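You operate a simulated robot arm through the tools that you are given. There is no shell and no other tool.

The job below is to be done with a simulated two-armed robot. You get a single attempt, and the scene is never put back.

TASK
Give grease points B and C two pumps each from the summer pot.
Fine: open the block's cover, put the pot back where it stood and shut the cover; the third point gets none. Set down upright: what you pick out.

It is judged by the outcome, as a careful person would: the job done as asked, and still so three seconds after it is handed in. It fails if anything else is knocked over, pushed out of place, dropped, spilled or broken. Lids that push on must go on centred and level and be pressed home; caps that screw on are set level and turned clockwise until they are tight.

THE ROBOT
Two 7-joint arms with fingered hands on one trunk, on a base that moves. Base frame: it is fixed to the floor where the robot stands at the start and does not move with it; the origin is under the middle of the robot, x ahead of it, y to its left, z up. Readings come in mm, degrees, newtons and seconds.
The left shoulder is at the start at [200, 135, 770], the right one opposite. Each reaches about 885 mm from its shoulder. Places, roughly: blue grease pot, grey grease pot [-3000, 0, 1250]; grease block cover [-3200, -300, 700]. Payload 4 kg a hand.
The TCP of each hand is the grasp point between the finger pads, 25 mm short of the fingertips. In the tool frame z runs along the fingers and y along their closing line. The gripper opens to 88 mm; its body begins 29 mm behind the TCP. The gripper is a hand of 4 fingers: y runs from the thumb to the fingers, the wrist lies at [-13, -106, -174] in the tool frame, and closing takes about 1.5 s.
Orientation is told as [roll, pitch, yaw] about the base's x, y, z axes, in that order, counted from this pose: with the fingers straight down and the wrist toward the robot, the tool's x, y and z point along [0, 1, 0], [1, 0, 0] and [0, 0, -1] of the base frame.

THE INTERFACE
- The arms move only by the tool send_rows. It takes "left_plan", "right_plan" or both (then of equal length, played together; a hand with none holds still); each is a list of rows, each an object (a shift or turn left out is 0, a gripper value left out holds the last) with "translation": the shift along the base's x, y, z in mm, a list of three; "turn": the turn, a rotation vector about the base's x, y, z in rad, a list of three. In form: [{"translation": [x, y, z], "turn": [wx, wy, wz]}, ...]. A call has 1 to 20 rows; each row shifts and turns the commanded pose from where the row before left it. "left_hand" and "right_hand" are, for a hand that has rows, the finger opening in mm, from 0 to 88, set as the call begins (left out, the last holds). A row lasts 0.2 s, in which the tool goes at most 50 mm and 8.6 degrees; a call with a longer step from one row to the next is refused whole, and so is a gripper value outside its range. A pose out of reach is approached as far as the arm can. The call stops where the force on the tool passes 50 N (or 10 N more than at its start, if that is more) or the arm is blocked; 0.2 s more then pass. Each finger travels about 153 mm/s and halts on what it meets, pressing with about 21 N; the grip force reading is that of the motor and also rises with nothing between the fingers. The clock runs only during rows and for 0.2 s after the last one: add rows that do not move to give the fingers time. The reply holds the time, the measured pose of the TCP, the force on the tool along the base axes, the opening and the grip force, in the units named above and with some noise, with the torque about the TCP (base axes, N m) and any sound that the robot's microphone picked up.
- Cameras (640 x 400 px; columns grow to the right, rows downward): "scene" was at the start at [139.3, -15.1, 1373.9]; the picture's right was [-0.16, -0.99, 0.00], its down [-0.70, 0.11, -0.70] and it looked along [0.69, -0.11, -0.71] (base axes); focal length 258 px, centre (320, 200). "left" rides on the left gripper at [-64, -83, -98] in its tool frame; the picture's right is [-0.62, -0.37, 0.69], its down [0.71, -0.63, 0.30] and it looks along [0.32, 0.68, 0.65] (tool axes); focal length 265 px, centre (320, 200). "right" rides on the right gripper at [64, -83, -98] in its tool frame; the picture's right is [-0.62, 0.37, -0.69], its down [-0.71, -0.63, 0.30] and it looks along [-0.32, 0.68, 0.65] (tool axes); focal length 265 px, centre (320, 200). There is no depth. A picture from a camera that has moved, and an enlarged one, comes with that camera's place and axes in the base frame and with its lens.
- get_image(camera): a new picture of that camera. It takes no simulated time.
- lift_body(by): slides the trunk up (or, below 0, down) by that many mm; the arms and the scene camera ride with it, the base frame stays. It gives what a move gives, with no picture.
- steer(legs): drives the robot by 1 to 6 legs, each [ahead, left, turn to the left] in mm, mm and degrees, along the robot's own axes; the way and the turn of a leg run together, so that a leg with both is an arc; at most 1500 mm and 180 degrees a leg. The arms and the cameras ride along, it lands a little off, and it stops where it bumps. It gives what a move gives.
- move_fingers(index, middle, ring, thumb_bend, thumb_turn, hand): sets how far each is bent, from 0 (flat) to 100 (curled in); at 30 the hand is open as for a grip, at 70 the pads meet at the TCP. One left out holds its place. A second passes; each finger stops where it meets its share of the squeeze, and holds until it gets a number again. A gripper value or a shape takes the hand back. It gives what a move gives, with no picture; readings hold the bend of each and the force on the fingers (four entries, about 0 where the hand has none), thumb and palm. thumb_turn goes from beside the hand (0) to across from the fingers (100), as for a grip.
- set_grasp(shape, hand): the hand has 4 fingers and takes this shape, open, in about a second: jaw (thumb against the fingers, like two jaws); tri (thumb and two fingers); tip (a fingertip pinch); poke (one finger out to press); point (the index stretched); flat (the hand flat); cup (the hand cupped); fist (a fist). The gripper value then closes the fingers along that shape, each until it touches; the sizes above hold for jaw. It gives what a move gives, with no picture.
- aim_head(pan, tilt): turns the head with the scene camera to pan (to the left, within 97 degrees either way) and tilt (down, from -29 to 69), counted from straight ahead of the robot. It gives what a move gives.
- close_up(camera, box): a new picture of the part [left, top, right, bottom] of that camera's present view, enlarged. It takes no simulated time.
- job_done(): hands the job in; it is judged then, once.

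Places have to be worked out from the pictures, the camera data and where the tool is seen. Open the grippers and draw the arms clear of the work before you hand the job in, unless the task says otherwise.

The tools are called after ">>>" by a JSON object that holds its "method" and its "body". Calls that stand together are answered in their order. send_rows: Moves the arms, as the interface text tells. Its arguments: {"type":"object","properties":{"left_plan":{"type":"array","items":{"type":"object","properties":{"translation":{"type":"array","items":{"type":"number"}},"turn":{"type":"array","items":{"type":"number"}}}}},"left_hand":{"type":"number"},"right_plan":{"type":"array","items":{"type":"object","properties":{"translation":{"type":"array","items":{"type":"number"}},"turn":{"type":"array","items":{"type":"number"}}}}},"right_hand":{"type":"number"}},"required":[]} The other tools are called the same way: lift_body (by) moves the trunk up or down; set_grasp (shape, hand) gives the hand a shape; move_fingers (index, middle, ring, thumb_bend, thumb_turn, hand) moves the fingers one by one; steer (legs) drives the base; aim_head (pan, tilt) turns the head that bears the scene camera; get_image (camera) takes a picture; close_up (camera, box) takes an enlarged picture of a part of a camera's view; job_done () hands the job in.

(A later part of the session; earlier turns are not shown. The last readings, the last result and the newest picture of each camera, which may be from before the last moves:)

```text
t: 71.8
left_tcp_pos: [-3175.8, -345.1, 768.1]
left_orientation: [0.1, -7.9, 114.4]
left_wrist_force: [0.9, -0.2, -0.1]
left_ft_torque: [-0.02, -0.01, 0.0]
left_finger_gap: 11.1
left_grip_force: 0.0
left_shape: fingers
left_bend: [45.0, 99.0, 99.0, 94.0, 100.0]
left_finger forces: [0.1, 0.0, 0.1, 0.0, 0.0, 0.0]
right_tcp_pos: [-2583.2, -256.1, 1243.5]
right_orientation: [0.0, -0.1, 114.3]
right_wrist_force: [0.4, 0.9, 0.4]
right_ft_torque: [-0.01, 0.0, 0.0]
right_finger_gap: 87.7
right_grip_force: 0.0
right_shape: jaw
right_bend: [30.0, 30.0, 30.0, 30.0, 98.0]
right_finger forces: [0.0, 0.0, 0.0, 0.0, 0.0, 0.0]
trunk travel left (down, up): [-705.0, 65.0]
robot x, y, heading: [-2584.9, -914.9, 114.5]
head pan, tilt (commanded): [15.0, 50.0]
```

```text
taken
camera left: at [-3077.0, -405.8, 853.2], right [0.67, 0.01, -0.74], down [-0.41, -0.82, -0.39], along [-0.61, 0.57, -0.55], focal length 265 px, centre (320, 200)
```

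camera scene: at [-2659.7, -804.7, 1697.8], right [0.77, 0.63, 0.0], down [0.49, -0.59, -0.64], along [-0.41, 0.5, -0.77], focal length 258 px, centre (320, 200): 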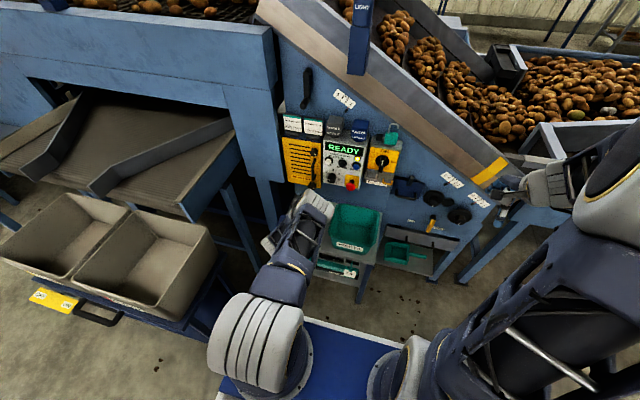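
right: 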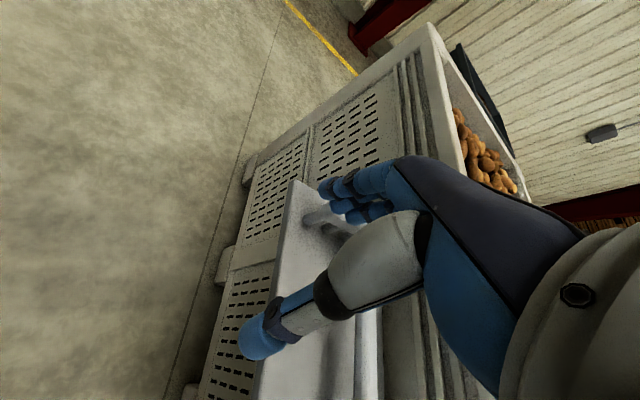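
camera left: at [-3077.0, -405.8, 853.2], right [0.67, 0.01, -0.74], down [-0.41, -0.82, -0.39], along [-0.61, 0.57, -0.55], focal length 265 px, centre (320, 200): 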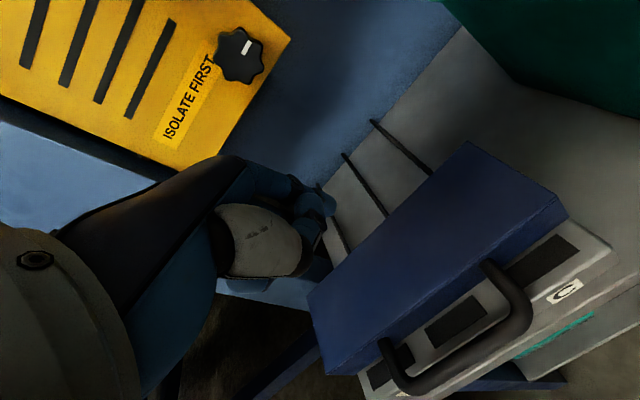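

The handle slipped off the index and the lid dropped shut; the hinge evidently sits lower (around the ledge height), so the arc needs more forward motion from the start. I retreat to the pre-grasp pose, reopen the fingers, and check.

>>> {"method": "send_rows", "body": {"left_plan": [{"translation": [14.4, -31.9, 5]}, {"translation": [14.4, -31.9, 0]}]}}

>>> {"method": "move_fingers", "body": {"hand": "left", "index": 42, "thumb_bend": 68}}

>>> {"method": "close_up", "body": {"camera": "left", "box": [230, 120, 530, 340]}}

```text
t: 72.4
left_tcp_pos: [-3147.2, -407.9, 774.7]
left_orientation: [0.1, -8.0, 114.3]
left_wrist_force: [-0.4, -0.2, -0.4]
left_ft_torque: [-0.05, -0.04, 0.03]
left_finger_gap: 11.4
left_grip_force: 0.0
left_shape: fingers
left_bend: [45.0, 99.0, 99.0, 94.0, 100.0]
left_finger forces: [0.0, 0.1, 0.0, 0.1, 0.1, 0.0]
right_tcp_pos: [-2583.4, -256.3, 1243.4]
right_orientation: [0.0, 0.1, 114.3]
right_wrist_force: [-0.3, 0.1, 0.5]
right_ft_torque: [-0.02, -0.03, 0.03]
right_finger_gap: 87.5
right_grip_force: 0.1
right_shape: jaw
right_bend: [30.0, 30.0, 30.0, 30.0, 98.0]
right_finger forces: [0.0, 0.0, 0.1, 0.0, 0.0, 0.0]
trunk travel left (down, up): [-705.0, 65.0]
robot x, y, heading: [-2587.5, -923.9, 114.4]
head pan, tilt (commanded): [15.0, 50.0]
```

```text
t: 73.4
left_tcp_pos: [-3146.9, -409.0, 772.1]
left_orientation: [0.0, -8.0, 114.3]
left_wrist_force: [0.5, -1.2, -0.1]
left_ft_torque: [0.0, 0.0, -0.02]
left_finger_gap: 30.3
left_grip_force: 0.1
left_shape: fingers
left_bend: [42.0, 99.0, 99.0, 68.0, 100.0]
left_finger forces: [0.1, 0.1, 0.1, 0.1, 0.1, 0.0]
right_tcp_pos: [-2583.5, -256.0, 1243.0]
right_orientation: [0.0, 0.0, 114.3]
right_wrist_force: [0.3, 0.2, 0.5]
right_ft_torque: [0.01, 0.02, 0.03]
right_finger_gap: 88.0
right_grip_force: 0.0
right_shape: jaw
right_bend: [30.0, 30.0, 30.0, 30.0, 98.0]
right_finger forces: [0.0, 0.0, 0.0, 0.0, 0.0, 0.0]
trunk travel left (down, up): [-705.0, 65.0]
robot x, y, heading: [-2582.2, -915.1, 114.1]
head pan, tilt (commanded): [15.0, 50.0]
```

```text
1.82 times, centred on (380, 230) of left
camera zoom: at [-3048.1, -469.7, 857.9], right [0.68, 0.01, -0.74], down [-0.41, -0.82, -0.39], along [-0.61, 0.57, -0.55], focal length 483 px, centre (211, 146)
```

zoom: 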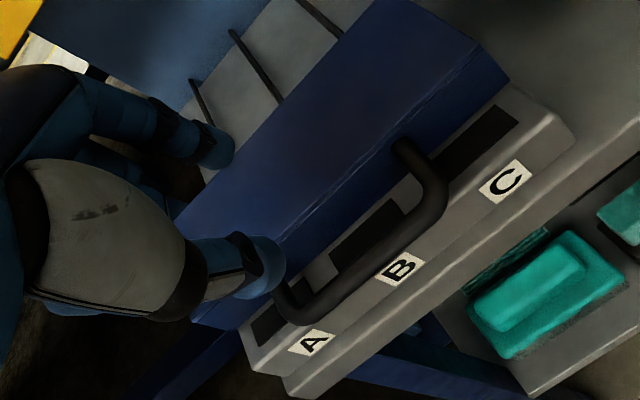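

The block hasn't moved. I descend again (3–4 mm deeper this time) and close on the bar.

>>> {"method": "send_rows", "body": {"left_plan": [{"translation": [-0.2, 0.7, -24]}, {"translation": [-0.2, 0.7, -24]}, {"translation": [-0.2, 0.7, -24]}, {"translation": [-0.2, 0.7, -12]}, {"translation": [-0.2, 0.7, -12]}]}}

>>> {"method": "move_fingers", "body": {"hand": "left", "index": 55, "thumb_bend": 98}}

>>> {"method": "close_up", "body": {"camera": "left", "box": [260, 120, 440, 260]}}

```text
t: 74.6
left_tcp_pos: [-3148.5, -405.0, 677.1]
left_orientation: [0.0, -8.1, 114.2]
left_wrist_force: [-0.6, 0.1, 0.5]
left_ft_torque: [0.0, -0.02, -0.01]
left_finger_gap: 30.4
left_grip_force: 0.0
left_shape: fingers
left_bend: [42.0, 99.0, 99.0, 68.0, 100.0]
left_finger forces: [0.0, 0.0, 0.0, 0.0, 0.0, 0.1]
right_tcp_pos: [-2582.7, -255.6, 1241.8]
right_orientation: [0.0, 0.0, 114.3]
right_wrist_force: [-0.9, 0.7, -0.5]
right_ft_torque: [0.02, 0.01, -0.01]
right_finger_gap: 87.7
right_grip_force: 0.1
right_shape: jaw
right_bend: [30.0, 30.0, 30.0, 30.0, 98.0]
right_finger forces: [0.1, 0.0, 0.0, 0.0, 0.1, 0.0]
trunk travel left (down, up): [-705.0, 65.0]
robot x, y, heading: [-2588.2, -916.2, 114.3]
head pan, tilt (commanded): [15.0, 50.0]
```

```text
t: 75.6
left_tcp_pos: [-3147.6, -406.3, 677.8]
left_orientation: [0.0, -8.0, 114.3]
left_wrist_force: [1.1, -7.3, 0.5]
left_ft_torque: [-0.07, 0.22, -0.07]
left_finger_gap: 2.6
left_grip_force: 18.8
left_shape: fingers
left_bend: [54.0, 99.0, 99.0, 83.0, 100.0]
left_finger forces: [0.7, 17.5, 0.0, 0.0, 18.8, 0.0]
right_tcp_pos: [-2584.2, -255.2, 1242.1]
right_orientation: [-0.1, -0.1, 114.3]
right_wrist_force: [1.3, -0.2, -0.3]
right_ft_torque: [-0.01, -0.03, 0.01]
right_finger_gap: 87.6
right_grip_force: 0.1
right_shape: jaw
right_bend: [30.0, 30.0, 30.0, 30.0, 98.0]
right_finger forces: [0.0, 0.1, 0.0, 0.0, 0.0, 0.1]
trunk travel left (down, up): [-705.0, 65.0]
robot x, y, heading: [-2586.1, -913.8, 114.6]
head pan, tilt (commanded): [15.0, 50.0]
```

```text
2.86 times, centred on (350, 190) of left
camera zoom: at [-3048.9, -466.7, 761.9], right [0.68, 0.01, -0.74], down [-0.41, -0.82, -0.39], along [-0.61, 0.57, -0.55], focal length 758 px, centre (234, 229)
```

zoom: 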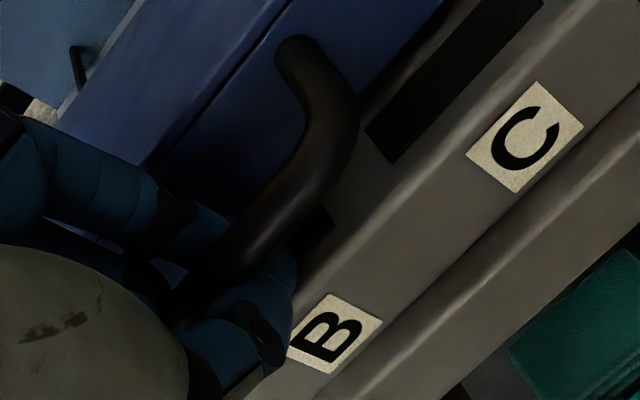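

The bar is captured again between thumb below and the curled middle knuckle above. I lift along the corrected arc in four steps.

>>> {"method": "send_rows", "body": {"left_plan": [{"translation": [-2.0, 4.4, 12.9]}, {"translation": [-2.3, 5.2, 12.2]}, {"translation": [-3.0, 6.7, 11.3]}, {"translation": [-3.6, 7.9, 10.2]}]}}

>>> {"method": "get_image", "body": {"camera": "left"}}

```text
t: 76.6
left_tcp_pos: [-3159.3, -381.3, 725.3]
left_orientation: [0.1, -8.2, 114.4]
left_wrist_force: [5.6, -14.6, 12.0]
left_ft_torque: [-0.01, 0.27, -0.13]
left_finger_gap: 3.5
left_grip_force: 18.9
left_shape: fingers
left_bend: [55.0, 99.0, 99.0, 83.0, 100.0]
left_finger forces: [0.0, 21.9, 0.0, 0.0, 16.2, 0.0]
right_tcp_pos: [-2582.5, -256.2, 1243.6]
right_orientation: [0.0, 0.0, 114.3]
right_wrist_force: [-0.5, -0.2, 0.0]
right_ft_torque: [0.05, -0.02, 0.03]
right_finger_gap: 87.6
right_grip_force: 0.0
right_shape: jaw
right_bend: [30.0, 30.0, 30.0, 30.0, 98.0]
right_finger forces: [0.0, 0.1, 0.1, 0.0, 0.0, 0.0]
trunk travel left (down, up): [-705.0, 65.0]
robot x, y, heading: [-2583.2, -914.3, 114.5]
head pan, tilt (commanded): [15.0, 50.0]
```

```text
taken
camera left: at [-3059.7, -442.3, 809.1], right [0.67, 0.01, -0.74], down [-0.41, -0.82, -0.39], along [-0.61, 0.57, -0.55], focal length 265 px, centre (320, 200)
```

left: 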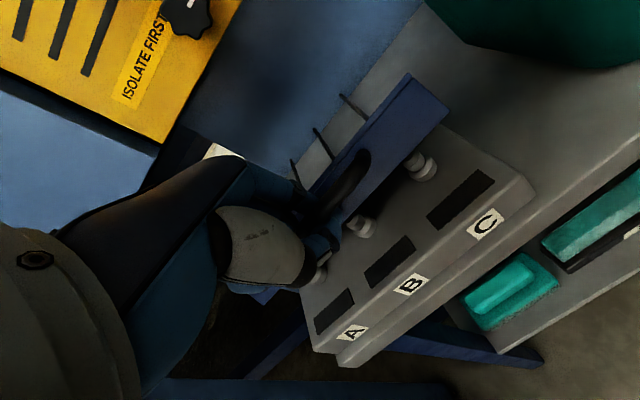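

The bar is still captured; the force (back and up) says the true arc lies slightly higher, hinge about z≈656. I continue with the corrected arc: up first, then forward and up.

>>> {"method": "send_rows", "body": {"left_plan": [{"translation": [0, 0, 9.2]}, {"translation": [-4.1, 9.0, 8.5]}, {"translation": [-4.6, 10.1, 7.2]}]}}

>>> {"method": "get_image", "body": {"camera": "left"}}

```text
t: 77.4
left_tcp_pos: [-3168.6, -360.5, 748.2]
left_orientation: [-0.1, -8.1, 114.3]
left_wrist_force: [1.8, 2.2, -3.7]
left_ft_torque: [-0.18, 0.13, -0.13]
left_finger_gap: 4.9
left_grip_force: 16.2
left_shape: fingers
left_bend: [51.0, 99.0, 99.0, 84.0, 100.0]
left_finger forces: [4.2, 12.5, 0.0, 0.1, 15.3, 0.0]
right_tcp_pos: [-2583.3, -256.5, 1242.5]
right_orientation: [0.0, -0.1, 114.3]
right_wrist_force: [1.1, 0.0, 0.1]
right_ft_torque: [-0.02, 0.0, 0.0]
right_finger_gap: 87.8
right_grip_force: 0.0
right_shape: jaw
right_bend: [30.0, 30.0, 30.0, 30.0, 98.0]
right_finger forces: [0.1, 0.0, 0.0, 0.1, 0.0, 0.0]
trunk travel left (down, up): [-705.0, 65.0]
robot x, y, heading: [-2585.0, -916.8, 114.6]
head pan, tilt (commanded): [15.0, 50.0]
```

```text
taken
camera left: at [-3069.3, -422.3, 832.6], right [0.68, 0.01, -0.74], down [-0.41, -0.82, -0.39], along [-0.61, 0.57, -0.55], focal length 265 px, centre (320, 200)
```

left: 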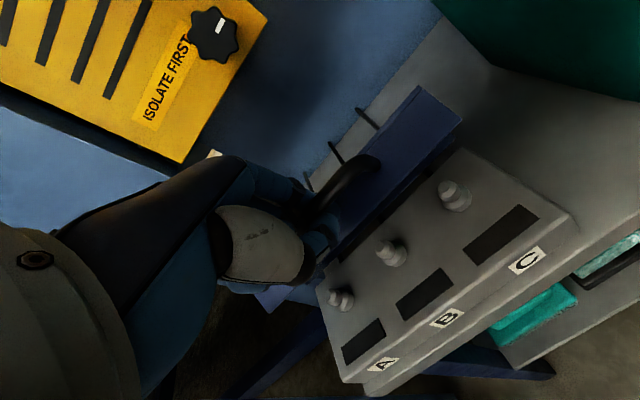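

Forces are low and the lid is at about 60°. I continue along the arc to about 85–90°.

>>> {"method": "send_rows", "body": {"left_plan": [{"translation": [-4.9, 10.8, 5.5]}, {"translation": [-5.2, 11.5, 3.9]}, {"translation": [-5.4, 11.9, 2.0]}]}}

>>> {"method": "get_image", "body": {"camera": "left"}}

```text
t: 78.2
left_tcp_pos: [-3183.8, -327.9, 758.6]
left_orientation: [0.0, -7.9, 114.4]
left_wrist_force: [1.1, 0.0, -6.0]
left_ft_torque: [-0.16, 0.06, -0.03]
left_finger_gap: 7.7
left_grip_force: 13.5
left_shape: fingers
left_bend: [47.0, 99.0, 99.0, 86.0, 100.0]
left_finger forces: [8.7, 5.9, 0.0, 0.0, 13.3, 0.1]
right_tcp_pos: [-2583.4, -256.2, 1242.1]
right_orientation: [0.0, 0.0, 114.4]
right_wrist_force: [0.5, 0.2, 0.5]
right_ft_torque: [0.0, 0.01, 0.02]
right_finger_gap: 87.5
right_grip_force: 0.1
right_shape: jaw
right_bend: [30.0, 30.0, 30.0, 30.0, 98.0]
right_finger forces: [0.0, 0.0, 0.0, 0.1, 0.0, 0.0]
trunk travel left (down, up): [-705.0, 65.0]
robot x, y, heading: [-2585.8, -914.7, 114.6]
head pan, tilt (commanded): [15.0, 50.0]
```

```text
taken
camera left: at [-3084.7, -388.8, 844.6], right [0.68, 0.01, -0.74], down [-0.41, -0.83, -0.39], along [-0.61, 0.56, -0.55], focal length 265 px, centre (320, 200)
```

left: 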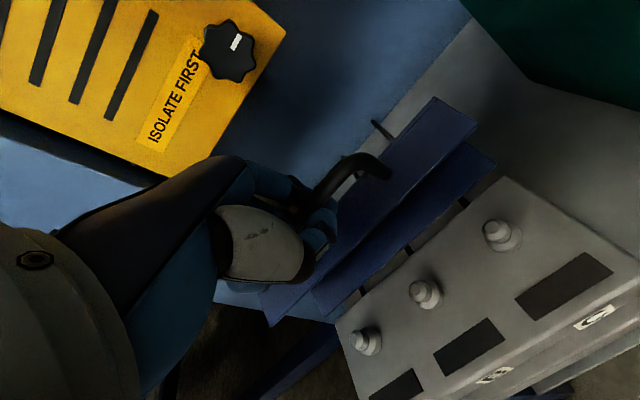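

The lid is near vertical. I continue forward with a slight descent to pass over the top, watching for a stop.

>>> {"method": "send_rows", "body": {"left_plan": [{"translation": [-5.4, 11.9, -2.0]}, {"translation": [-5.4, 12.0, -3.5]}]}}

>>> {"method": "get_image", "body": {"camera": "left"}}

```text
t: 78.8
left_tcp_pos: [-3193.9, -303.6, 755.9]
left_orientation: [0.1, -8.3, 114.3]
left_wrist_force: [-1.5, 0.1, 7.1]
left_ft_torque: [0.07, 0.13, 0.12]
left_finger_gap: 10.7
left_grip_force: 18.0
left_shape: fingers
left_bend: [42.0, 99.0, 99.0, 89.0, 100.0]
left_finger forces: [15.0, 9.7, 0.0, 0.0, 10.7, 0.0]
right_tcp_pos: [-2583.3, -256.3, 1243.3]
right_orientation: [0.0, 0.1, 114.3]
right_wrist_force: [0.2, 1.2, -0.3]
right_ft_torque: [0.0, 0.02, -0.02]
right_finger_gap: 87.6
right_grip_force: 0.0
right_shape: jaw
right_bend: [30.0, 30.0, 30.0, 30.0, 98.0]
right_finger forces: [0.0, 0.1, 0.0, 0.0, 0.0, 0.0]
trunk travel left (down, up): [-705.0, 65.0]
robot x, y, heading: [-2582.9, -921.2, 114.4]
head pan, tilt (commanded): [15.0, 50.0]
```

```text
taken
camera left: at [-3094.9, -365.4, 840.8], right [0.67, 0.01, -0.74], down [-0.41, -0.82, -0.39], along [-0.61, 0.57, -0.55], focal length 265 px, centre (320, 200)
```

left: 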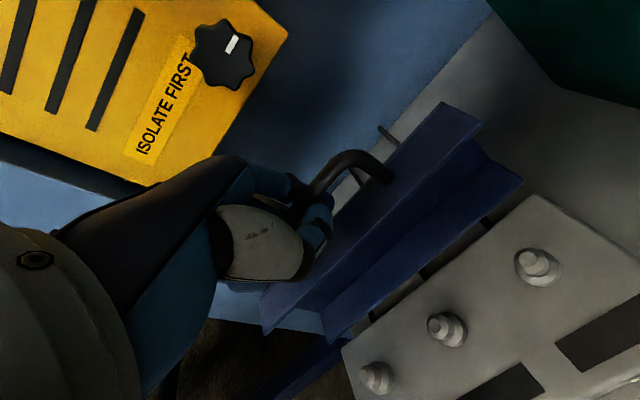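

The lid is slightly past vertical now. I push a bit further forward to find its resting stop.

>>> {"method": "send_rows", "body": {"left_plan": [{"translation": [-5.0, 11.0, 0.5]}, {"translation": [-4.6, 10.2, -2.5]}]}}

>>> {"method": "get_image", "body": {"camera": "left"}}

```text
t: 79.4
left_tcp_pos: [-3202.1, -285.4, 750.7]
left_orientation: [-0.1, -7.9, 114.3]
left_wrist_force: [1.1, -1.9, -5.8]
left_ft_torque: [-0.21, 0.0, 0.01]
left_finger_gap: 10.6
left_grip_force: 14.8
left_shape: fingers
left_bend: [42.0, 99.0, 99.0, 89.0, 100.0]
left_finger forces: [12.1, 3.7, 0.0, 0.1, 14.0, 0.1]
right_tcp_pos: [-2582.9, -256.2, 1241.8]
right_orientation: [0.1, 0.0, 114.3]
right_wrist_force: [-0.2, 0.0, -0.6]
right_ft_torque: [0.0, 0.0, 0.03]
right_finger_gap: 87.3
right_grip_force: 0.1
right_shape: jaw
right_bend: [30.0, 30.0, 30.0, 30.0, 98.0]
right_finger forces: [0.0, 0.0, 0.1, 0.1, 0.0, 0.0]
trunk travel left (down, up): [-705.0, 65.0]
robot x, y, heading: [-2584.5, -919.6, 114.4]
head pan, tilt (commanded): [15.0, 50.0]
```

```text
taken
camera left: at [-3103.6, -345.7, 836.7], right [0.68, 0.01, -0.74], down [-0.41, -0.83, -0.39], along [-0.61, 0.56, -0.55], focal length 265 px, centre (320, 200)
```

left: 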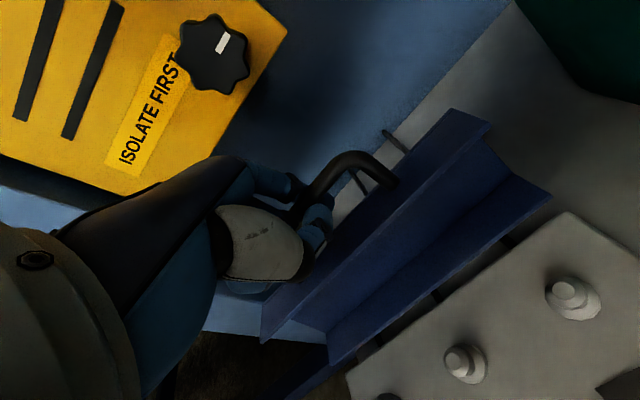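

The lid is about 110° open with low force. I go one more small step to feel for the stop.

>>> {"method": "send_rows", "body": {"left_plan": [{"translation": [-2.5, 5.5, -2.5]}, {"translation": [-2.3, 5.0, -3.0]}]}}

>>> {"method": "get_image", "body": {"camera": "left"}}

```text
t: 80.0
left_tcp_pos: [-3207.7, -274.1, 746.2]
left_orientation: [-0.1, -7.9, 114.5]
left_wrist_force: [0.9, -4.8, -8.7]
left_ft_torque: [-0.25, -0.03, 0.04]
left_finger_gap: 10.3
left_grip_force: 15.0
left_shape: fingers
left_bend: [43.0, 99.0, 99.0, 89.0, 100.0]
left_finger forces: [11.1, 3.2, 0.0, 0.0, 15.2, 0.0]
right_tcp_pos: [-2584.4, -255.5, 1242.3]
right_orientation: [-0.1, 0.0, 114.3]
right_wrist_force: [-0.1, 0.3, -0.4]
right_ft_torque: [0.0, -0.03, -0.01]
right_finger_gap: 87.9
right_grip_force: 0.1
right_shape: jaw
right_bend: [30.0, 30.0, 30.0, 30.0, 98.0]
right_finger forces: [0.1, 0.0, 0.0, 0.0, 0.0, 0.0]
trunk travel left (down, up): [-705.0, 65.0]
robot x, y, heading: [-2585.5, -921.2, 114.6]
head pan, tilt (commanded): [15.0, 50.0]
```

```text
taken
camera left: at [-3108.2, -334.7, 831.8], right [0.68, 0.01, -0.74], down [-0.41, -0.83, -0.39], along [-0.61, 0.56, -0.55], focal length 265 px, centre (320, 200)
```

left: 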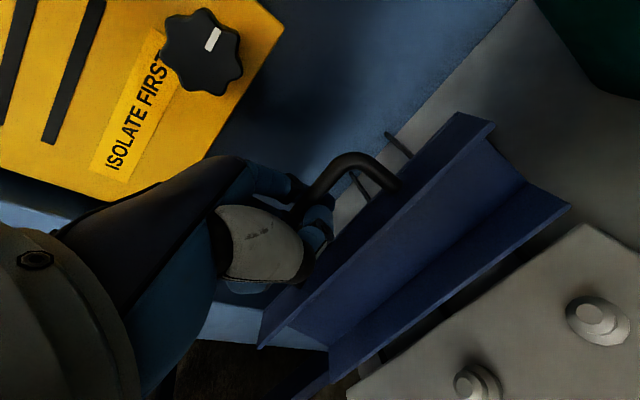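

The lid is ~119° open, no stop yet, and the hand is getting close to the black knob ahead. I relieve the slight outward pull and release the bar here.

>>> {"method": "send_rows", "body": {"left_plan": [{"translation": [-0.8, 1.8, -5]}, {"translation": [0, 0, 0]}]}}

>>> {"method": "move_fingers", "body": {"hand": "left", "index": 38, "thumb_bend": 74}}

>>> {"method": "get_image", "body": {"camera": "left"}}

```text
t: 80.6
left_tcp_pos: [-3207.6, -269.7, 742.6]
left_orientation: [0.0, -8.2, 114.4]
left_wrist_force: [-3.9, -1.9, -0.3]
left_ft_torque: [-0.11, 0.03, 0.16]
left_finger_gap: 10.7
left_grip_force: 17.1
left_shape: fingers
left_bend: [42.0, 99.0, 99.0, 89.0, 100.0]
left_finger forces: [14.5, 7.3, 0.0, 0.0, 12.8, 0.0]
right_tcp_pos: [-2583.4, -256.2, 1243.8]
right_orientation: [0.0, 0.0, 114.3]
right_wrist_force: [0.3, 0.2, -1.1]
right_ft_torque: [0.0, 0.0, 0.0]
right_finger_gap: 87.5
right_grip_force: 0.1
right_shape: jaw
right_bend: [30.0, 30.0, 30.0, 30.0, 98.0]
right_finger forces: [0.0, 0.0, 0.0, 0.0, 0.0, 0.0]
trunk travel left (down, up): [-705.0, 65.0]
robot x, y, heading: [-2588.3, -918.7, 114.2]
head pan, tilt (commanded): [15.0, 50.0]
```

```text
t: 81.6
left_tcp_pos: [-3208.5, -269.6, 743.1]
left_orientation: [0.0, -8.1, 114.3]
left_wrist_force: [0.6, 1.9, 3.2]
left_ft_torque: [0.04, -0.04, -0.02]
left_finger_gap: 25.0
left_grip_force: 1.9
left_shape: fingers
left_bend: [37.0, 99.0, 99.0, 76.0, 100.0]
left_finger forces: [1.3, 0.1, 0.0, 0.1, 2.5, 0.1]
right_tcp_pos: [-2583.2, -255.8, 1242.2]
right_orientation: [0.1, 0.0, 114.2]
right_wrist_force: [0.0, -1.2, 0.3]
right_ft_torque: [-0.01, -0.03, 0.03]
right_finger_gap: 87.6
right_grip_force: 0.1
right_shape: jaw
right_bend: [30.0, 30.0, 30.0, 30.0, 98.0]
right_finger forces: [0.0, 0.1, 0.1, 0.1, 0.0, 0.0]
trunk travel left (down, up): [-705.0, 65.0]
robot x, y, heading: [-2585.3, -916.0, 114.5]
head pan, tilt (commanded): [15.0, 50.0]
```

```text
taken
camera left: at [-3108.6, -331.5, 827.7], right [0.68, 0.01, -0.74], down [-0.41, -0.82, -0.39], along [-0.61, 0.57, -0.55], focal length 265 px, centre (320, 200)
```

left: 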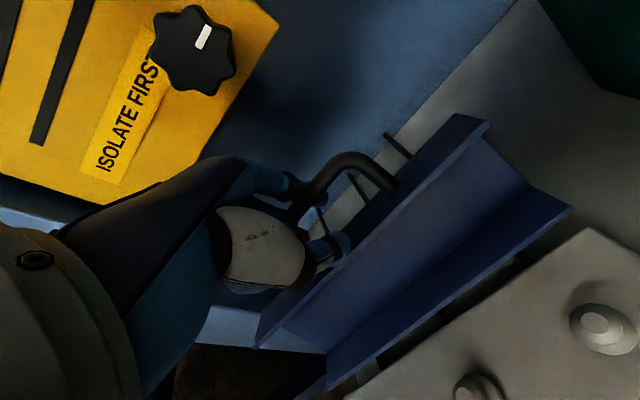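

The fingers loosened and the lid is holding so far. I open further and check whether the lid stays on its own.

>>> {"method": "move_fingers", "body": {"hand": "left", "index": 30, "thumb_bend": 50}}

>>> {"method": "get_image", "body": {"camera": "left"}}

```text
t: 82.6
left_tcp_pos: [-3209.2, -269.6, 745.1]
left_orientation: [0.0, -8.2, 114.3]
left_wrist_force: [-3.7, 9.5, 19.1]
left_ft_torque: [0.29, 0.04, 0.05]
left_finger_gap: 34.0
left_grip_force: 10.3
left_shape: fingers
left_bend: [30.0, 99.0, 99.0, 75.0, 100.0]
left_finger forces: [0.0, 0.0, 0.1, 0.0, 21.4, 0.0]
right_tcp_pos: [-2582.5, -255.9, 1243.2]
right_orientation: [0.0, 0.0, 114.4]
right_wrist_force: [-0.2, -0.4, 0.5]
right_ft_torque: [0.0, 0.03, 0.04]
right_finger_gap: 87.7
right_grip_force: 0.2
right_shape: jaw
right_bend: [30.0, 30.0, 30.0, 30.0, 98.0]
right_finger forces: [0.0, 0.1, 0.0, 0.0, 0.0, 0.0]
trunk travel left (down, up): [-705.0, 65.0]
robot x, y, heading: [-2585.9, -916.9, 114.4]
head pan, tilt (commanded): [15.0, 50.0]
```

```text
taken
camera left: at [-3108.9, -331.0, 828.7], right [0.67, 0.01, -0.74], down [-0.41, -0.82, -0.39], along [-0.61, 0.57, -0.55], focal length 265 px, centre (320, 200)
```

left: 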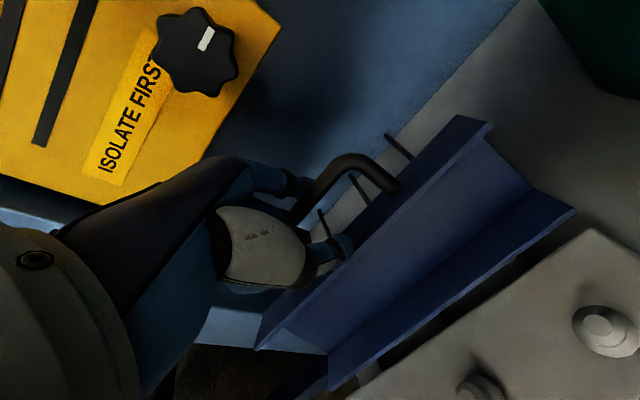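

The thumb is caught in the handle opening against the lid's lip. I put the thumb back, stretch the index flat so it clears the bar, and withdraw the hand back and up along the thumb's direction.

>>> {"method": "move_fingers", "body": {"hand": "left", "index": 5, "thumb_bend": 78}}

>>> {"method": "send_rows", "body": {"left_plan": [{"translation": [2.5, -5.5, 5]}, {"translation": [2.5, -5.5, 6]}]}}

>>> {"method": "get_image", "body": {"camera": "left"}}

```text
t: 83.6
left_tcp_pos: [-3208.3, -271.4, 742.0]
left_orientation: [0.1, -8.0, 114.4]
left_wrist_force: [-0.9, -0.4, 0.1]
left_ft_torque: [-0.01, 0.01, -0.01]
left_finger_gap: 56.6
left_grip_force: 0.1
left_shape: fingers
left_bend: [5.0, 99.0, 99.0, 78.0, 100.0]
left_finger forces: [0.0, 0.0, 0.1, 0.1, 0.0, 0.1]
right_tcp_pos: [-2583.7, -256.3, 1242.8]
right_orientation: [-0.1, 0.0, 114.3]
right_wrist_force: [0.1, 0.1, 0.2]
right_ft_torque: [0.02, -0.01, -0.02]
right_finger_gap: 87.8
right_grip_force: 0.1
right_shape: jaw
right_bend: [30.0, 30.0, 30.0, 30.0, 98.0]
right_finger forces: [0.0, 0.0, 0.0, 0.0, 0.0, 0.0]
trunk travel left (down, up): [-705.0, 65.0]
robot x, y, heading: [-2583.0, -920.5, 114.5]
head pan, tilt (commanded): [15.0, 50.0]
```

```text
t: 84.2
left_tcp_pos: [-3203.4, -280.7, 754.5]
left_orientation: [0.0, -7.9, 114.3]
left_wrist_force: [0.4, -0.1, -0.7]
left_ft_torque: [0.0, 0.01, -0.02]
left_finger_gap: 56.8
left_grip_force: 0.0
left_shape: fingers
left_bend: [5.0, 99.0, 99.0, 78.0, 100.0]
left_finger forces: [0.0, 0.0, 0.1, 0.1, 0.0, 0.0]
right_tcp_pos: [-2584.2, -256.4, 1242.3]
right_orientation: [-0.1, 0.0, 114.2]
right_wrist_force: [-0.6, 1.0, -0.4]
right_ft_torque: [0.0, -0.02, 0.01]
right_finger_gap: 87.6
right_grip_force: 0.1
right_shape: jaw
right_bend: [30.0, 30.0, 30.0, 30.0, 98.0]
right_finger forces: [0.0, 0.0, 0.0, 0.0, 0.0, 0.0]
trunk travel left (down, up): [-705.0, 65.0]
robot x, y, heading: [-2590.4, -916.8, 114.6]
head pan, tilt (commanded): [15.0, 50.0]
```

```text
taken
camera left: at [-3103.9, -342.1, 838.1], right [0.68, 0.01, -0.74], down [-0.41, -0.82, -0.39], along [-0.61, 0.57, -0.55], focal length 265 px, centre (320, 200)
```

left: 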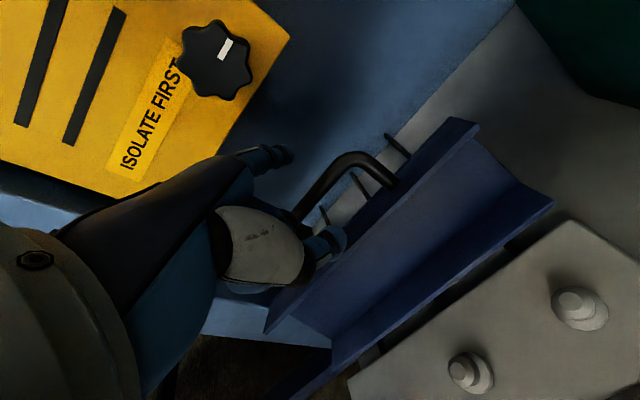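

No forces and the lid stays open by itself. I keep withdrawing up and back.

>>> {"method": "send_rows", "body": {"left_plan": [{"translation": [2.0, -4.5, 10]}, {"translation": [3.0, -6.5, 12]}, {"translation": [3.0, -6.5, 15]}, {"translation": [4.0, -9, 20]}]}}

>>> {"method": "get_image", "body": {"camera": "left"}}

```text
t: 85.2
left_tcp_pos: [-3192.8, -306.1, 808.7]
left_orientation: [0.0, -8.0, 114.3]
left_wrist_force: [0.1, -0.2, -0.3]
left_ft_torque: [-0.01, 0.0, 0.03]
left_finger_gap: 56.5
left_grip_force: 0.0
left_shape: fingers
left_bend: [5.0, 99.0, 99.0, 78.0, 100.0]
left_finger forces: [0.0, 0.1, 0.1, 0.0, 0.1, 0.0]
right_tcp_pos: [-2584.2, -256.4, 1243.5]
right_orientation: [0.1, 0.1, 114.3]
right_wrist_force: [0.3, 0.2, 0.2]
right_ft_torque: [0.01, -0.01, 0.03]
right_finger_gap: 87.7
right_grip_force: 0.0
right_shape: jaw
right_bend: [30.0, 30.0, 30.0, 30.0, 98.0]
right_finger forces: [0.0, 0.0, 0.1, 0.0, 0.0, 0.0]
trunk travel left (down, up): [-705.0, 65.0]
robot x, y, heading: [-2587.2, -917.6, 114.4]
head pan, tilt (commanded): [15.0, 50.0]
```

```text
taken
camera left: at [-3092.5, -367.9, 893.8], right [0.68, 0.01, -0.74], down [-0.41, -0.82, -0.39], along [-0.61, 0.57, -0.55], focal length 265 px, centre (320, 200)
```

left: 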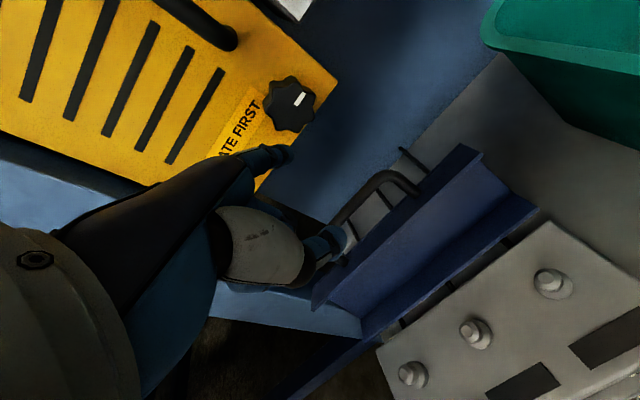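

The lid rests open past vertical. I back the hand away and return it to the jaw shape, then look at the nipples from both cameras.

>>> {"method": "send_rows", "body": {"left_plan": [{"translation": [13.7, -30.4, 20]}, {"translation": [13.7, -30.4, 20]}, {"translation": [13.7, -30.4, 20]}, {"translation": [4, -9, 40]}, {"translation": [-20, -10, 40]}]}}

>>> {"method": "set_grasp", "body": {"hand": "left", "shape": "jaw"}}

>>> {"method": "get_image", "body": {"camera": "left"}}

>>> {"method": "get_image", "body": {"camera": "scene"}}

```text
t: 86.4
left_tcp_pos: [-3166.7, -415.3, 949.3]
left_orientation: [0.0, -8.0, 114.2]
left_wrist_force: [-0.8, 0.6, 0.1]
left_ft_torque: [0.02, 0.0, 0.01]
left_finger_gap: 56.7
left_grip_force: 0.1
left_shape: fingers
left_bend: [5.0, 99.0, 99.0, 78.0, 100.0]
left_finger forces: [0.0, 0.0, 0.0, 0.0, 0.0, 0.1]
right_tcp_pos: [-2584.2, -257.0, 1242.3]
right_orientation: [0.0, 0.0, 114.3]
right_wrist_force: [-0.2, 0.3, -0.7]
right_ft_torque: [-0.04, -0.01, -0.02]
right_finger_gap: 87.4
right_grip_force: 0.1
right_shape: jaw
right_bend: [30.0, 30.0, 30.0, 30.0, 98.0]
right_finger forces: [0.1, 0.1, 0.0, 0.0, 0.0, 0.1]
trunk travel left (down, up): [-705.0, 65.0]
robot x, y, heading: [-2586.0, -918.4, 114.4]
head pan, tilt (commanded): [15.0, 50.0]
```

```text
t: 87.3
left_tcp_pos: [-3166.7, -416.3, 949.1]
left_orientation: [0.0, -8.0, 114.3]
left_wrist_force: [0.5, -0.6, -0.4]
left_ft_torque: [-0.03, -0.01, -0.01]
left_finger_gap: 87.8
left_grip_force: 0.1
left_shape: jaw
left_bend: [30.0, 30.0, 30.0, 30.0, 98.0]
left_finger forces: [0.1, 0.1, 0.0, 0.1, 0.0, 0.0]
right_tcp_pos: [-2583.4, -256.3, 1243.2]
right_orientation: [0.0, -0.1, 114.3]
right_wrist_force: [1.0, -0.3, -0.2]
right_ft_torque: [0.01, 0.01, 0.01]
right_finger_gap: 87.5
right_grip_force: 0.0
right_shape: jaw
right_bend: [30.0, 30.0, 30.0, 30.0, 98.0]
right_finger forces: [0.0, 0.1, 0.1, 0.1, 0.0, 0.0]
trunk travel left (down, up): [-705.0, 65.0]
robot x, y, heading: [-2587.1, -916.0, 114.2]
head pan, tilt (commanded): [15.0, 50.0]
```

```text
taken
camera left: at [-3067.8, -477.2, 1034.1], right [0.68, 0.01, -0.74], down [-0.41, -0.82, -0.39], along [-0.61, 0.57, -0.55], focal length 265 px, centre (320, 200)
```

left: 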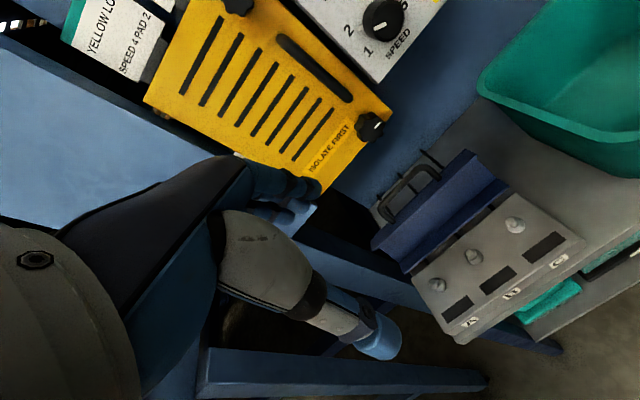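

```text
taken
camera scene: at [-2659.7, -804.7, 1697.8], right [0.77, 0.63, 0.0], down [0.49, -0.59, -0.64], along [-0.41, 0.5, -0.77], focal length 258 px, centre (320, 200)
```

scene: 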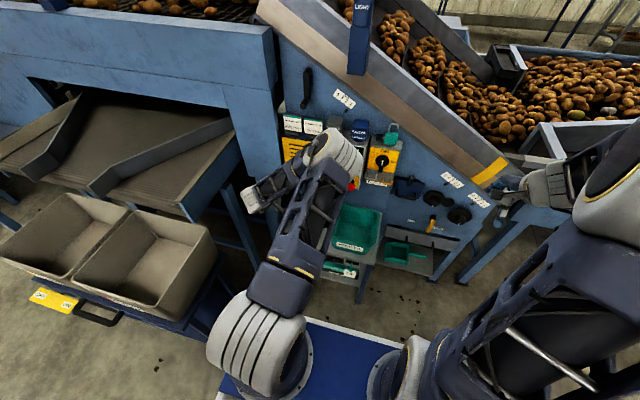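

>>> {"method": "close_up", "body": {"camera": "left", "box": [360, 130, 600, 350]}}

```text
1.82 times, centred on (480, 240) of left
camera zoom: at [-3067.8, -477.2, 1034.1], right [0.68, 0.01, -0.74], down [-0.41, -0.82, -0.39], along [-0.61, 0.57, -0.55], focal length 483 px, centre (29, 127)
```

zoom: 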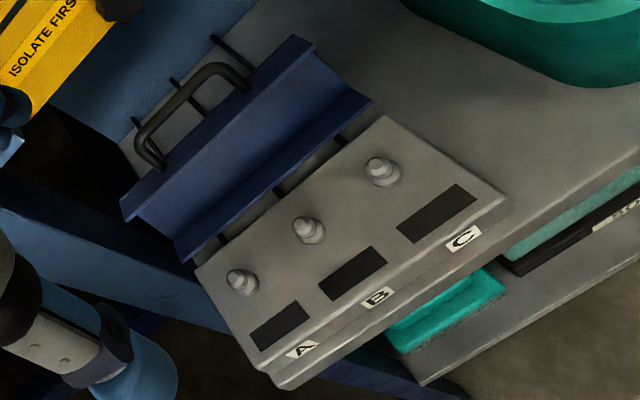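

The lid rests open and the nipples show clearly: A, B, C at about 62 mm spacing, F≈998, tops near z≈675. Now for the pot: I raise the left hand, level it and yaw it -90° so that the thumb will be on the pot's left and the fingers on its right.

>>> {"method": "send_rows", "body": {"left_plan": [{"translation": [0, 0, 44], "turn": [-0.0638, -0.0288, -0.1]}, {"translation": [0, 0, 44], "turn": [-0.0638, -0.0288, -0.1]}, {"translation": [0, 0, 44], "turn": [0, 0, -0.1371]}, {"translation": [0, 0, 44], "turn": [0, 0, -0.1371]}, {"translation": [0, 0, 44], "turn": [0, 0, -0.1371]}, {"translation": [0, 0, 44], "turn": [0, 0, -0.1371]}, {"translation": [0, 0, 44], "turn": [0, 0, -0.1371]}, {"translation": [0, 0, 44], "turn": [0, 0, -0.1371]}, {"translation": [0, 0, 0], "turn": [0, 0, -0.1371]}, {"translation": [0, 0, 0], "turn": [0, 0, -0.1371]}, {"translation": [0, 0, 0], "turn": [0, 0, -0.1371]}, {"translation": [0, 0, 0], "turn": [0, 0, -0.1371]}]}}

>>> {"method": "get_image", "body": {"camera": "scene"}}

>>> {"method": "get_image", "body": {"camera": "left"}}

```text
t: 89.9
left_tcp_pos: [-3166.3, -418.6, 1302.9]
left_orientation: [-0.9, 0.0, 24.2]
left_wrist_force: [0.2, -0.7, -0.7]
left_ft_torque: [0.01, 0.02, 0.01]
left_finger_gap: 87.7
left_grip_force: 0.0
left_shape: jaw
left_bend: [30.0, 30.0, 30.0, 30.0, 98.0]
left_finger forces: [0.0, 0.1, 0.0, 0.1, 0.1, 0.0]
right_tcp_pos: [-2582.7, -255.5, 1243.1]
right_orientation: [0.0, 0.1, 114.2]
right_wrist_force: [-0.1, -0.1, -0.3]
right_ft_torque: [-0.01, 0.02, -0.01]
right_finger_gap: 87.6
right_grip_force: 0.1
right_shape: jaw
right_bend: [30.0, 30.0, 30.0, 30.0, 98.0]
right_finger forces: [0.0, 0.0, 0.1, 0.1, 0.1, 0.1]
trunk travel left (down, up): [-705.0, 65.0]
robot x, y, heading: [-2586.6, -914.4, 114.3]
head pan, tilt (commanded): [15.0, 50.0]
```

```text
taken
camera scene: at [-2659.6, -804.8, 1697.8], right [0.77, 0.63, 0.0], down [0.49, -0.59, -0.64], along [-0.41, 0.5, -0.77], focal length 258 px, centre (320, 200)
```

scene: 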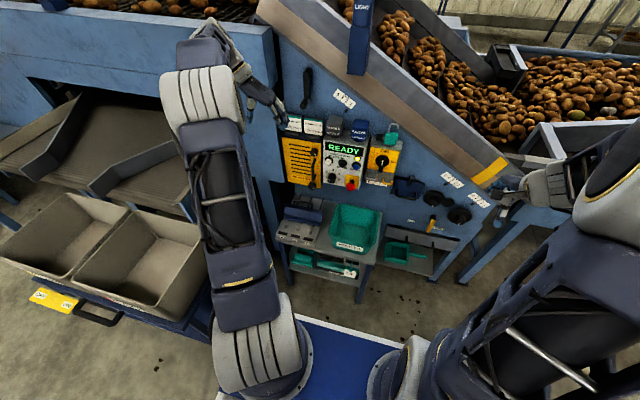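

```text
taken
camera left: at [-3216.1, -509.9, 1400.7], right [-0.08, -0.72, -0.68], down [-0.87, 0.39, -0.31], along [0.49, 0.57, -0.66], focal length 265 px, centre (320, 200)
```

left: 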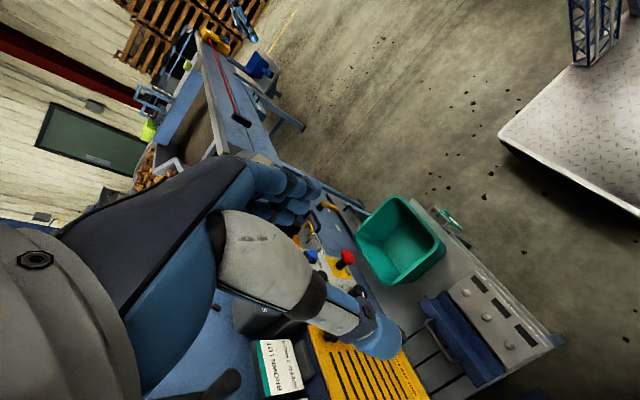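

The yaw works, but on the left side there's a crank on the wall where the wrist would be. With the thumb on the right instead (wrist over the blue pot side, fingers offset toward me) clearances are better, so I try yawing the hand the other way (+180° from here).

>>> {"method": "send_rows", "body": {"left_plan": [{"turn": [0, 0, 0.1495]}, {"turn": [0, 0, 0.1495]}, {"turn": [0, 0, 0.1495]}, {"turn": [0, 0, 0.1495]}, {"turn": [0, 0, 0.1495]}, {"turn": [0, 0, 0.1495]}, {"turn": [0, 0, 0.1495]}, {"turn": [0, 0, 0.1495]}, {"turn": [0, 0, 0.1495]}, {"turn": [0, 0, 0.1495]}, {"turn": [0, 0, 0.1495]}, {"turn": [0, 0, 0.1495]}, {"turn": [0, 0, 0.1495]}, {"turn": [0, 0, 0.1495]}, {"turn": [0, 0, 0.1495]}, {"turn": [0, 0, 0.1495]}, {"turn": [0, 0, 0.1495]}, {"turn": [0, 0, 0.1495]}, {"turn": [0, 0, 0.1495]}, {"turn": [0, 0, 0.1495]}]}}

>>> {"method": "get_image", "body": {"camera": "scene"}}

>>> {"method": "get_image", "body": {"camera": "left"}}

```text
t: 94.1
left_tcp_pos: [-3166.8, -418.5, 1302.4]
left_orientation: [-0.8, -0.1, -164.0]
left_wrist_force: [-0.6, 0.2, -0.2]
left_ft_torque: [0.01, 0.03, -0.02]
left_finger_gap: 87.8
left_grip_force: 0.0
left_shape: jaw
left_bend: [30.0, 30.0, 30.0, 30.0, 98.0]
left_finger forces: [0.0, 0.0, 0.0, 0.1, 0.1, 0.1]
right_tcp_pos: [-2581.8, -255.6, 1243.0]
right_orientation: [-0.2, -0.1, 114.3]
right_wrist_force: [-1.0, 0.1, 0.0]
right_ft_torque: [-0.01, 0.01, 0.0]
right_finger_gap: 87.5
right_grip_force: 0.0
right_shape: jaw
right_bend: [30.0, 30.0, 30.0, 30.0, 98.0]
right_finger forces: [0.1, 0.1, 0.1, 0.0, 0.0, 0.0]
trunk travel left (down, up): [-705.0, 65.0]
robot x, y, heading: [-2586.5, -913.7, 114.2]
head pan, tilt (commanded): [15.0, 50.0]
```

```text
taken
camera scene: at [-2659.7, -804.9, 1697.8], right [0.77, 0.63, 0.0], down [0.49, -0.59, -0.64], along [-0.41, 0.5, -0.77], focal length 258 px, centre (320, 200)
```

scene: 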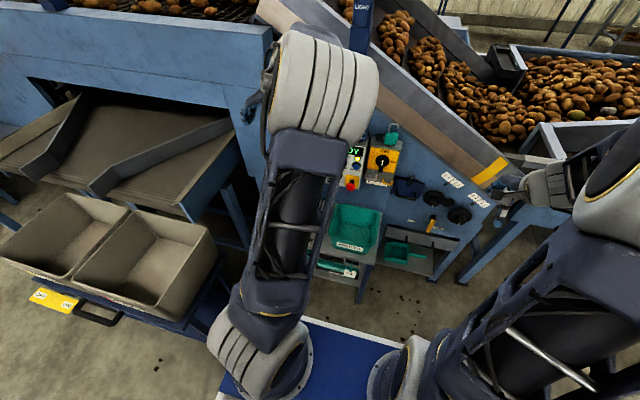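

```text
taken
camera left: at [-3103.5, -334.4, 1400.6], right [0.18, 0.71, -0.69], down [0.8, -0.51, -0.31], along [-0.57, -0.49, -0.66], focal length 265 px, centre (320, 200)
```

left: 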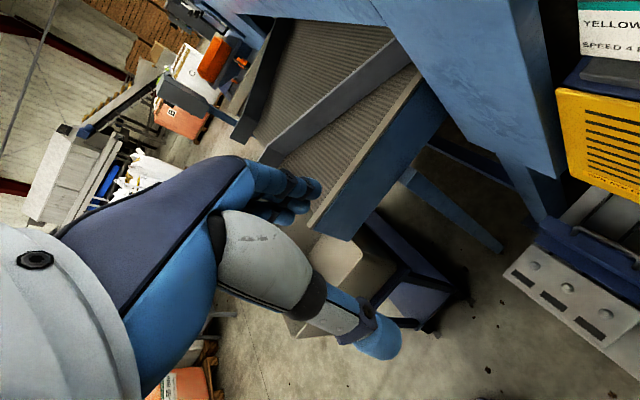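

Yaw works this way too (now 196°, need 204°). I check the finger layout of the open jaw in a close-up to know where each finger sits.

>>> {"method": "close_up", "body": {"camera": "left", "box": [230, 140, 420, 370]}}

```text
1.74 times, centred on (325, 255) of left
camera zoom: at [-3103.5, -334.4, 1400.6], right [0.18, 0.71, -0.69], down [0.8, -0.51, -0.31], along [-0.57, -0.49, -0.66], focal length 462 px, centre (311, 104)
```

zoom: 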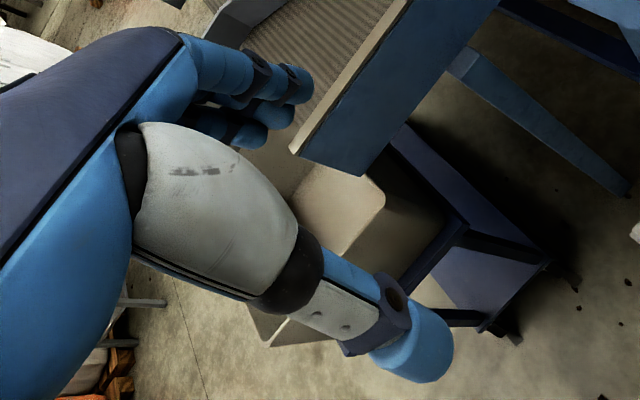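

Finger row spans x≈-13..+30 in the tool frame. Straight-down grasps would put the wrist into the crank or the wall, so I'll grasp with the hand tilted 45° from the front-top, thumb left, fingers right. I yaw back to 24° first, then tilt.

>>> {"method": "send_rows", "body": {"left_plan": [{"turn": [0, 0, -0.1495]}, {"turn": [0, 0, -0.1495]}, {"turn": [0, 0, -0.1495]}, {"turn": [0, 0, -0.1495]}, {"turn": [0, 0, -0.1495]}, {"turn": [0, 0, -0.1495]}, {"turn": [0, 0, -0.1495]}, {"turn": [0, 0, -0.1495]}, {"turn": [0, 0, -0.1495]}, {"turn": [0, 0, -0.1495]}, {"turn": [0, 0, -0.1495]}, {"turn": [0, 0, -0.1495]}, {"turn": [0, 0, -0.1495]}, {"turn": [0, 0, -0.1495]}, {"turn": [0, 0, -0.1495]}, {"turn": [0, 0, -0.1495]}, {"turn": [0, 0, -0.1495]}, {"turn": [0, 0, -0.1495]}, {"turn": [0, 0, -0.1495]}, {"turn": [0, 0, -0.1495]}]}}

>>> {"method": "steer", "body": {"legs": [[100, 0, 0]]}}

>>> {"method": "send_rows", "body": {"left_plan": [{"turn": [0.1193, 0.0539, 0]}, {"turn": [0.1193, 0.0539, 0]}, {"turn": [0.1193, 0.0539, 0]}, {"turn": [0.1193, 0.0539, 0]}, {"turn": [0.1193, 0.0539, 0]}, {"turn": [0.1193, 0.0539, 0]}]}}

>>> {"method": "get_image", "body": {"camera": "scene"}}

>>> {"method": "get_image", "body": {"camera": "left"}}

```text
t: 98.3
left_tcp_pos: [-3167.8, -418.2, 1301.6]
left_orientation: [-0.8, 0.0, 24.2]
left_wrist_force: [-0.2, -1.0, 0.7]
left_ft_torque: [0.0, 0.04, -0.03]
left_finger_gap: 88.2
left_grip_force: 0.1
left_shape: jaw
left_bend: [30.0, 30.0, 30.0, 30.0, 98.0]
left_finger forces: [0.1, 0.0, 0.0, 0.0, 0.1, 0.0]
right_tcp_pos: [-2583.7, -256.0, 1242.4]
right_orientation: [0.1, 0.0, 114.3]
right_wrist_force: [-0.6, -0.1, -0.7]
right_ft_torque: [0.0, 0.01, -0.02]
right_finger_gap: 87.7
right_grip_force: 0.1
right_shape: jaw
right_bend: [30.0, 30.0, 30.0, 30.0, 98.0]
right_finger forces: [0.0, 0.0, 0.0, 0.0, 0.0, 0.0]
trunk travel left (down, up): [-705.0, 65.0]
robot x, y, heading: [-2586.5, -914.5, 114.0]
head pan, tilt (commanded): [15.0, 50.0]
```

```text
t: 99.5
left_tcp_pos: [-3210.9, -326.7, 1301.2]
left_orientation: [-0.8, -0.1, 24.5]
left_wrist_force: [0.3, -0.4, 0.7]
left_ft_torque: [0.0, -0.02, 0.0]
left_finger_gap: 87.8
left_grip_force: 0.1
left_shape: jaw
left_bend: [30.0, 30.0, 30.0, 30.0, 98.0]
left_finger forces: [0.0, 0.1, 0.0, 0.0, 0.0, 0.1]
right_tcp_pos: [-2626.5, -163.6, 1241.5]
right_orientation: [0.0, 0.0, 114.4]
right_wrist_force: [-0.8, 0.3, 0.8]
right_ft_torque: [-0.02, 0.01, -0.02]
right_finger_gap: 87.6
right_grip_force: 0.0
right_shape: jaw
right_bend: [30.0, 30.0, 30.0, 30.0, 98.0]
right_finger forces: [0.0, 0.1, 0.1, 0.0, 0.0, 0.0]
trunk travel left (down, up): [-705.0, 65.0]
robot x, y, heading: [-2627.5, -826.6, 114.7]
head pan, tilt (commanded): [15.0, 50.0]
```

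```text
t: 100.9
left_tcp_pos: [-3209.8, -327.3, 1301.4]
left_orientation: [44.4, 0.0, 24.2]
left_wrist_force: [0.0, 0.2, -0.3]
left_ft_torque: [-0.02, -0.01, 0.02]
left_finger_gap: 87.8
left_grip_force: 0.1
left_shape: jaw
left_bend: [30.0, 30.0, 30.0, 30.0, 98.0]
left_finger forces: [0.1, 0.0, 0.0, 0.0, 0.1, 0.0]
right_tcp_pos: [-2627.2, -164.2, 1242.5]
right_orientation: [0.0, 0.1, 114.4]
right_wrist_force: [1.0, -0.7, -0.5]
right_ft_torque: [-0.01, 0.01, -0.02]
right_finger_gap: 87.4
right_grip_force: 0.1
right_shape: jaw
right_bend: [30.0, 30.0, 30.0, 30.0, 98.0]
right_finger forces: [0.0, 0.0, 0.0, 0.0, 0.1, 0.0]
trunk travel left (down, up): [-705.0, 65.0]
robot x, y, heading: [-2625.9, -819.9, 114.6]
head pan, tilt (commanded): [15.0, 50.0]
```

```text
taken
camera scene: at [-2701.6, -712.6, 1697.8], right [0.77, 0.64, 0.0], down [0.49, -0.59, -0.64], along [-0.41, 0.5, -0.77], focal length 258 px, centre (320, 200)
```

scene: 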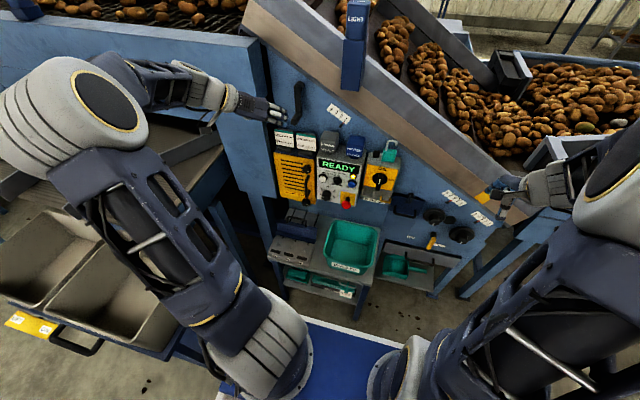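

```text
taken
camera left: at [-3237.6, -466.1, 1326.8], right [-0.35, -0.11, -0.93], down [-0.87, 0.4, 0.28], along [0.34, 0.91, -0.24], focal length 265 px, centre (320, 200)
```

left: 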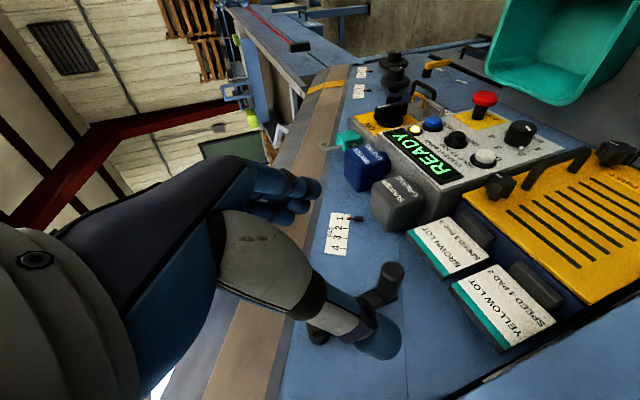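

The 45° tilt works and the left camera has a great view of the pots and cards. I enlarge the grey pot and its neighbours for measurement.

>>> {"method": "close_up", "body": {"camera": "left", "box": [320, 120, 500, 290]}}

>>> {"method": "close_up", "body": {"camera": "scene", "box": [260, 110, 372, 180]}}

```text
2.35 times, centred on (410, 205) of left
camera zoom: at [-3237.6, -466.1, 1326.8], right [-0.35, -0.11, -0.93], down [-0.87, 0.4, 0.28], along [0.34, 0.91, -0.24], focal length 624 px, centre (108, 188)
```

zoom: 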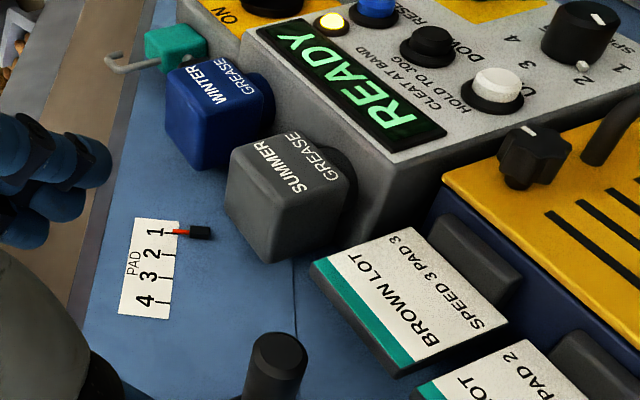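

```text
5.71 times, centred on (316, 145) of scene
camera zoom: at [-2701.6, -712.6, 1697.8], right [0.77, 0.64, 0.0], down [0.49, -0.59, -0.64], along [-0.41, 0.5, -0.77], focal length 1475 px, centre (343, 514)
```

zoom: 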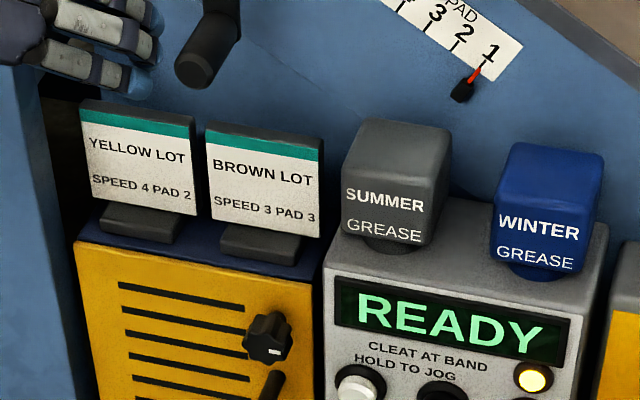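

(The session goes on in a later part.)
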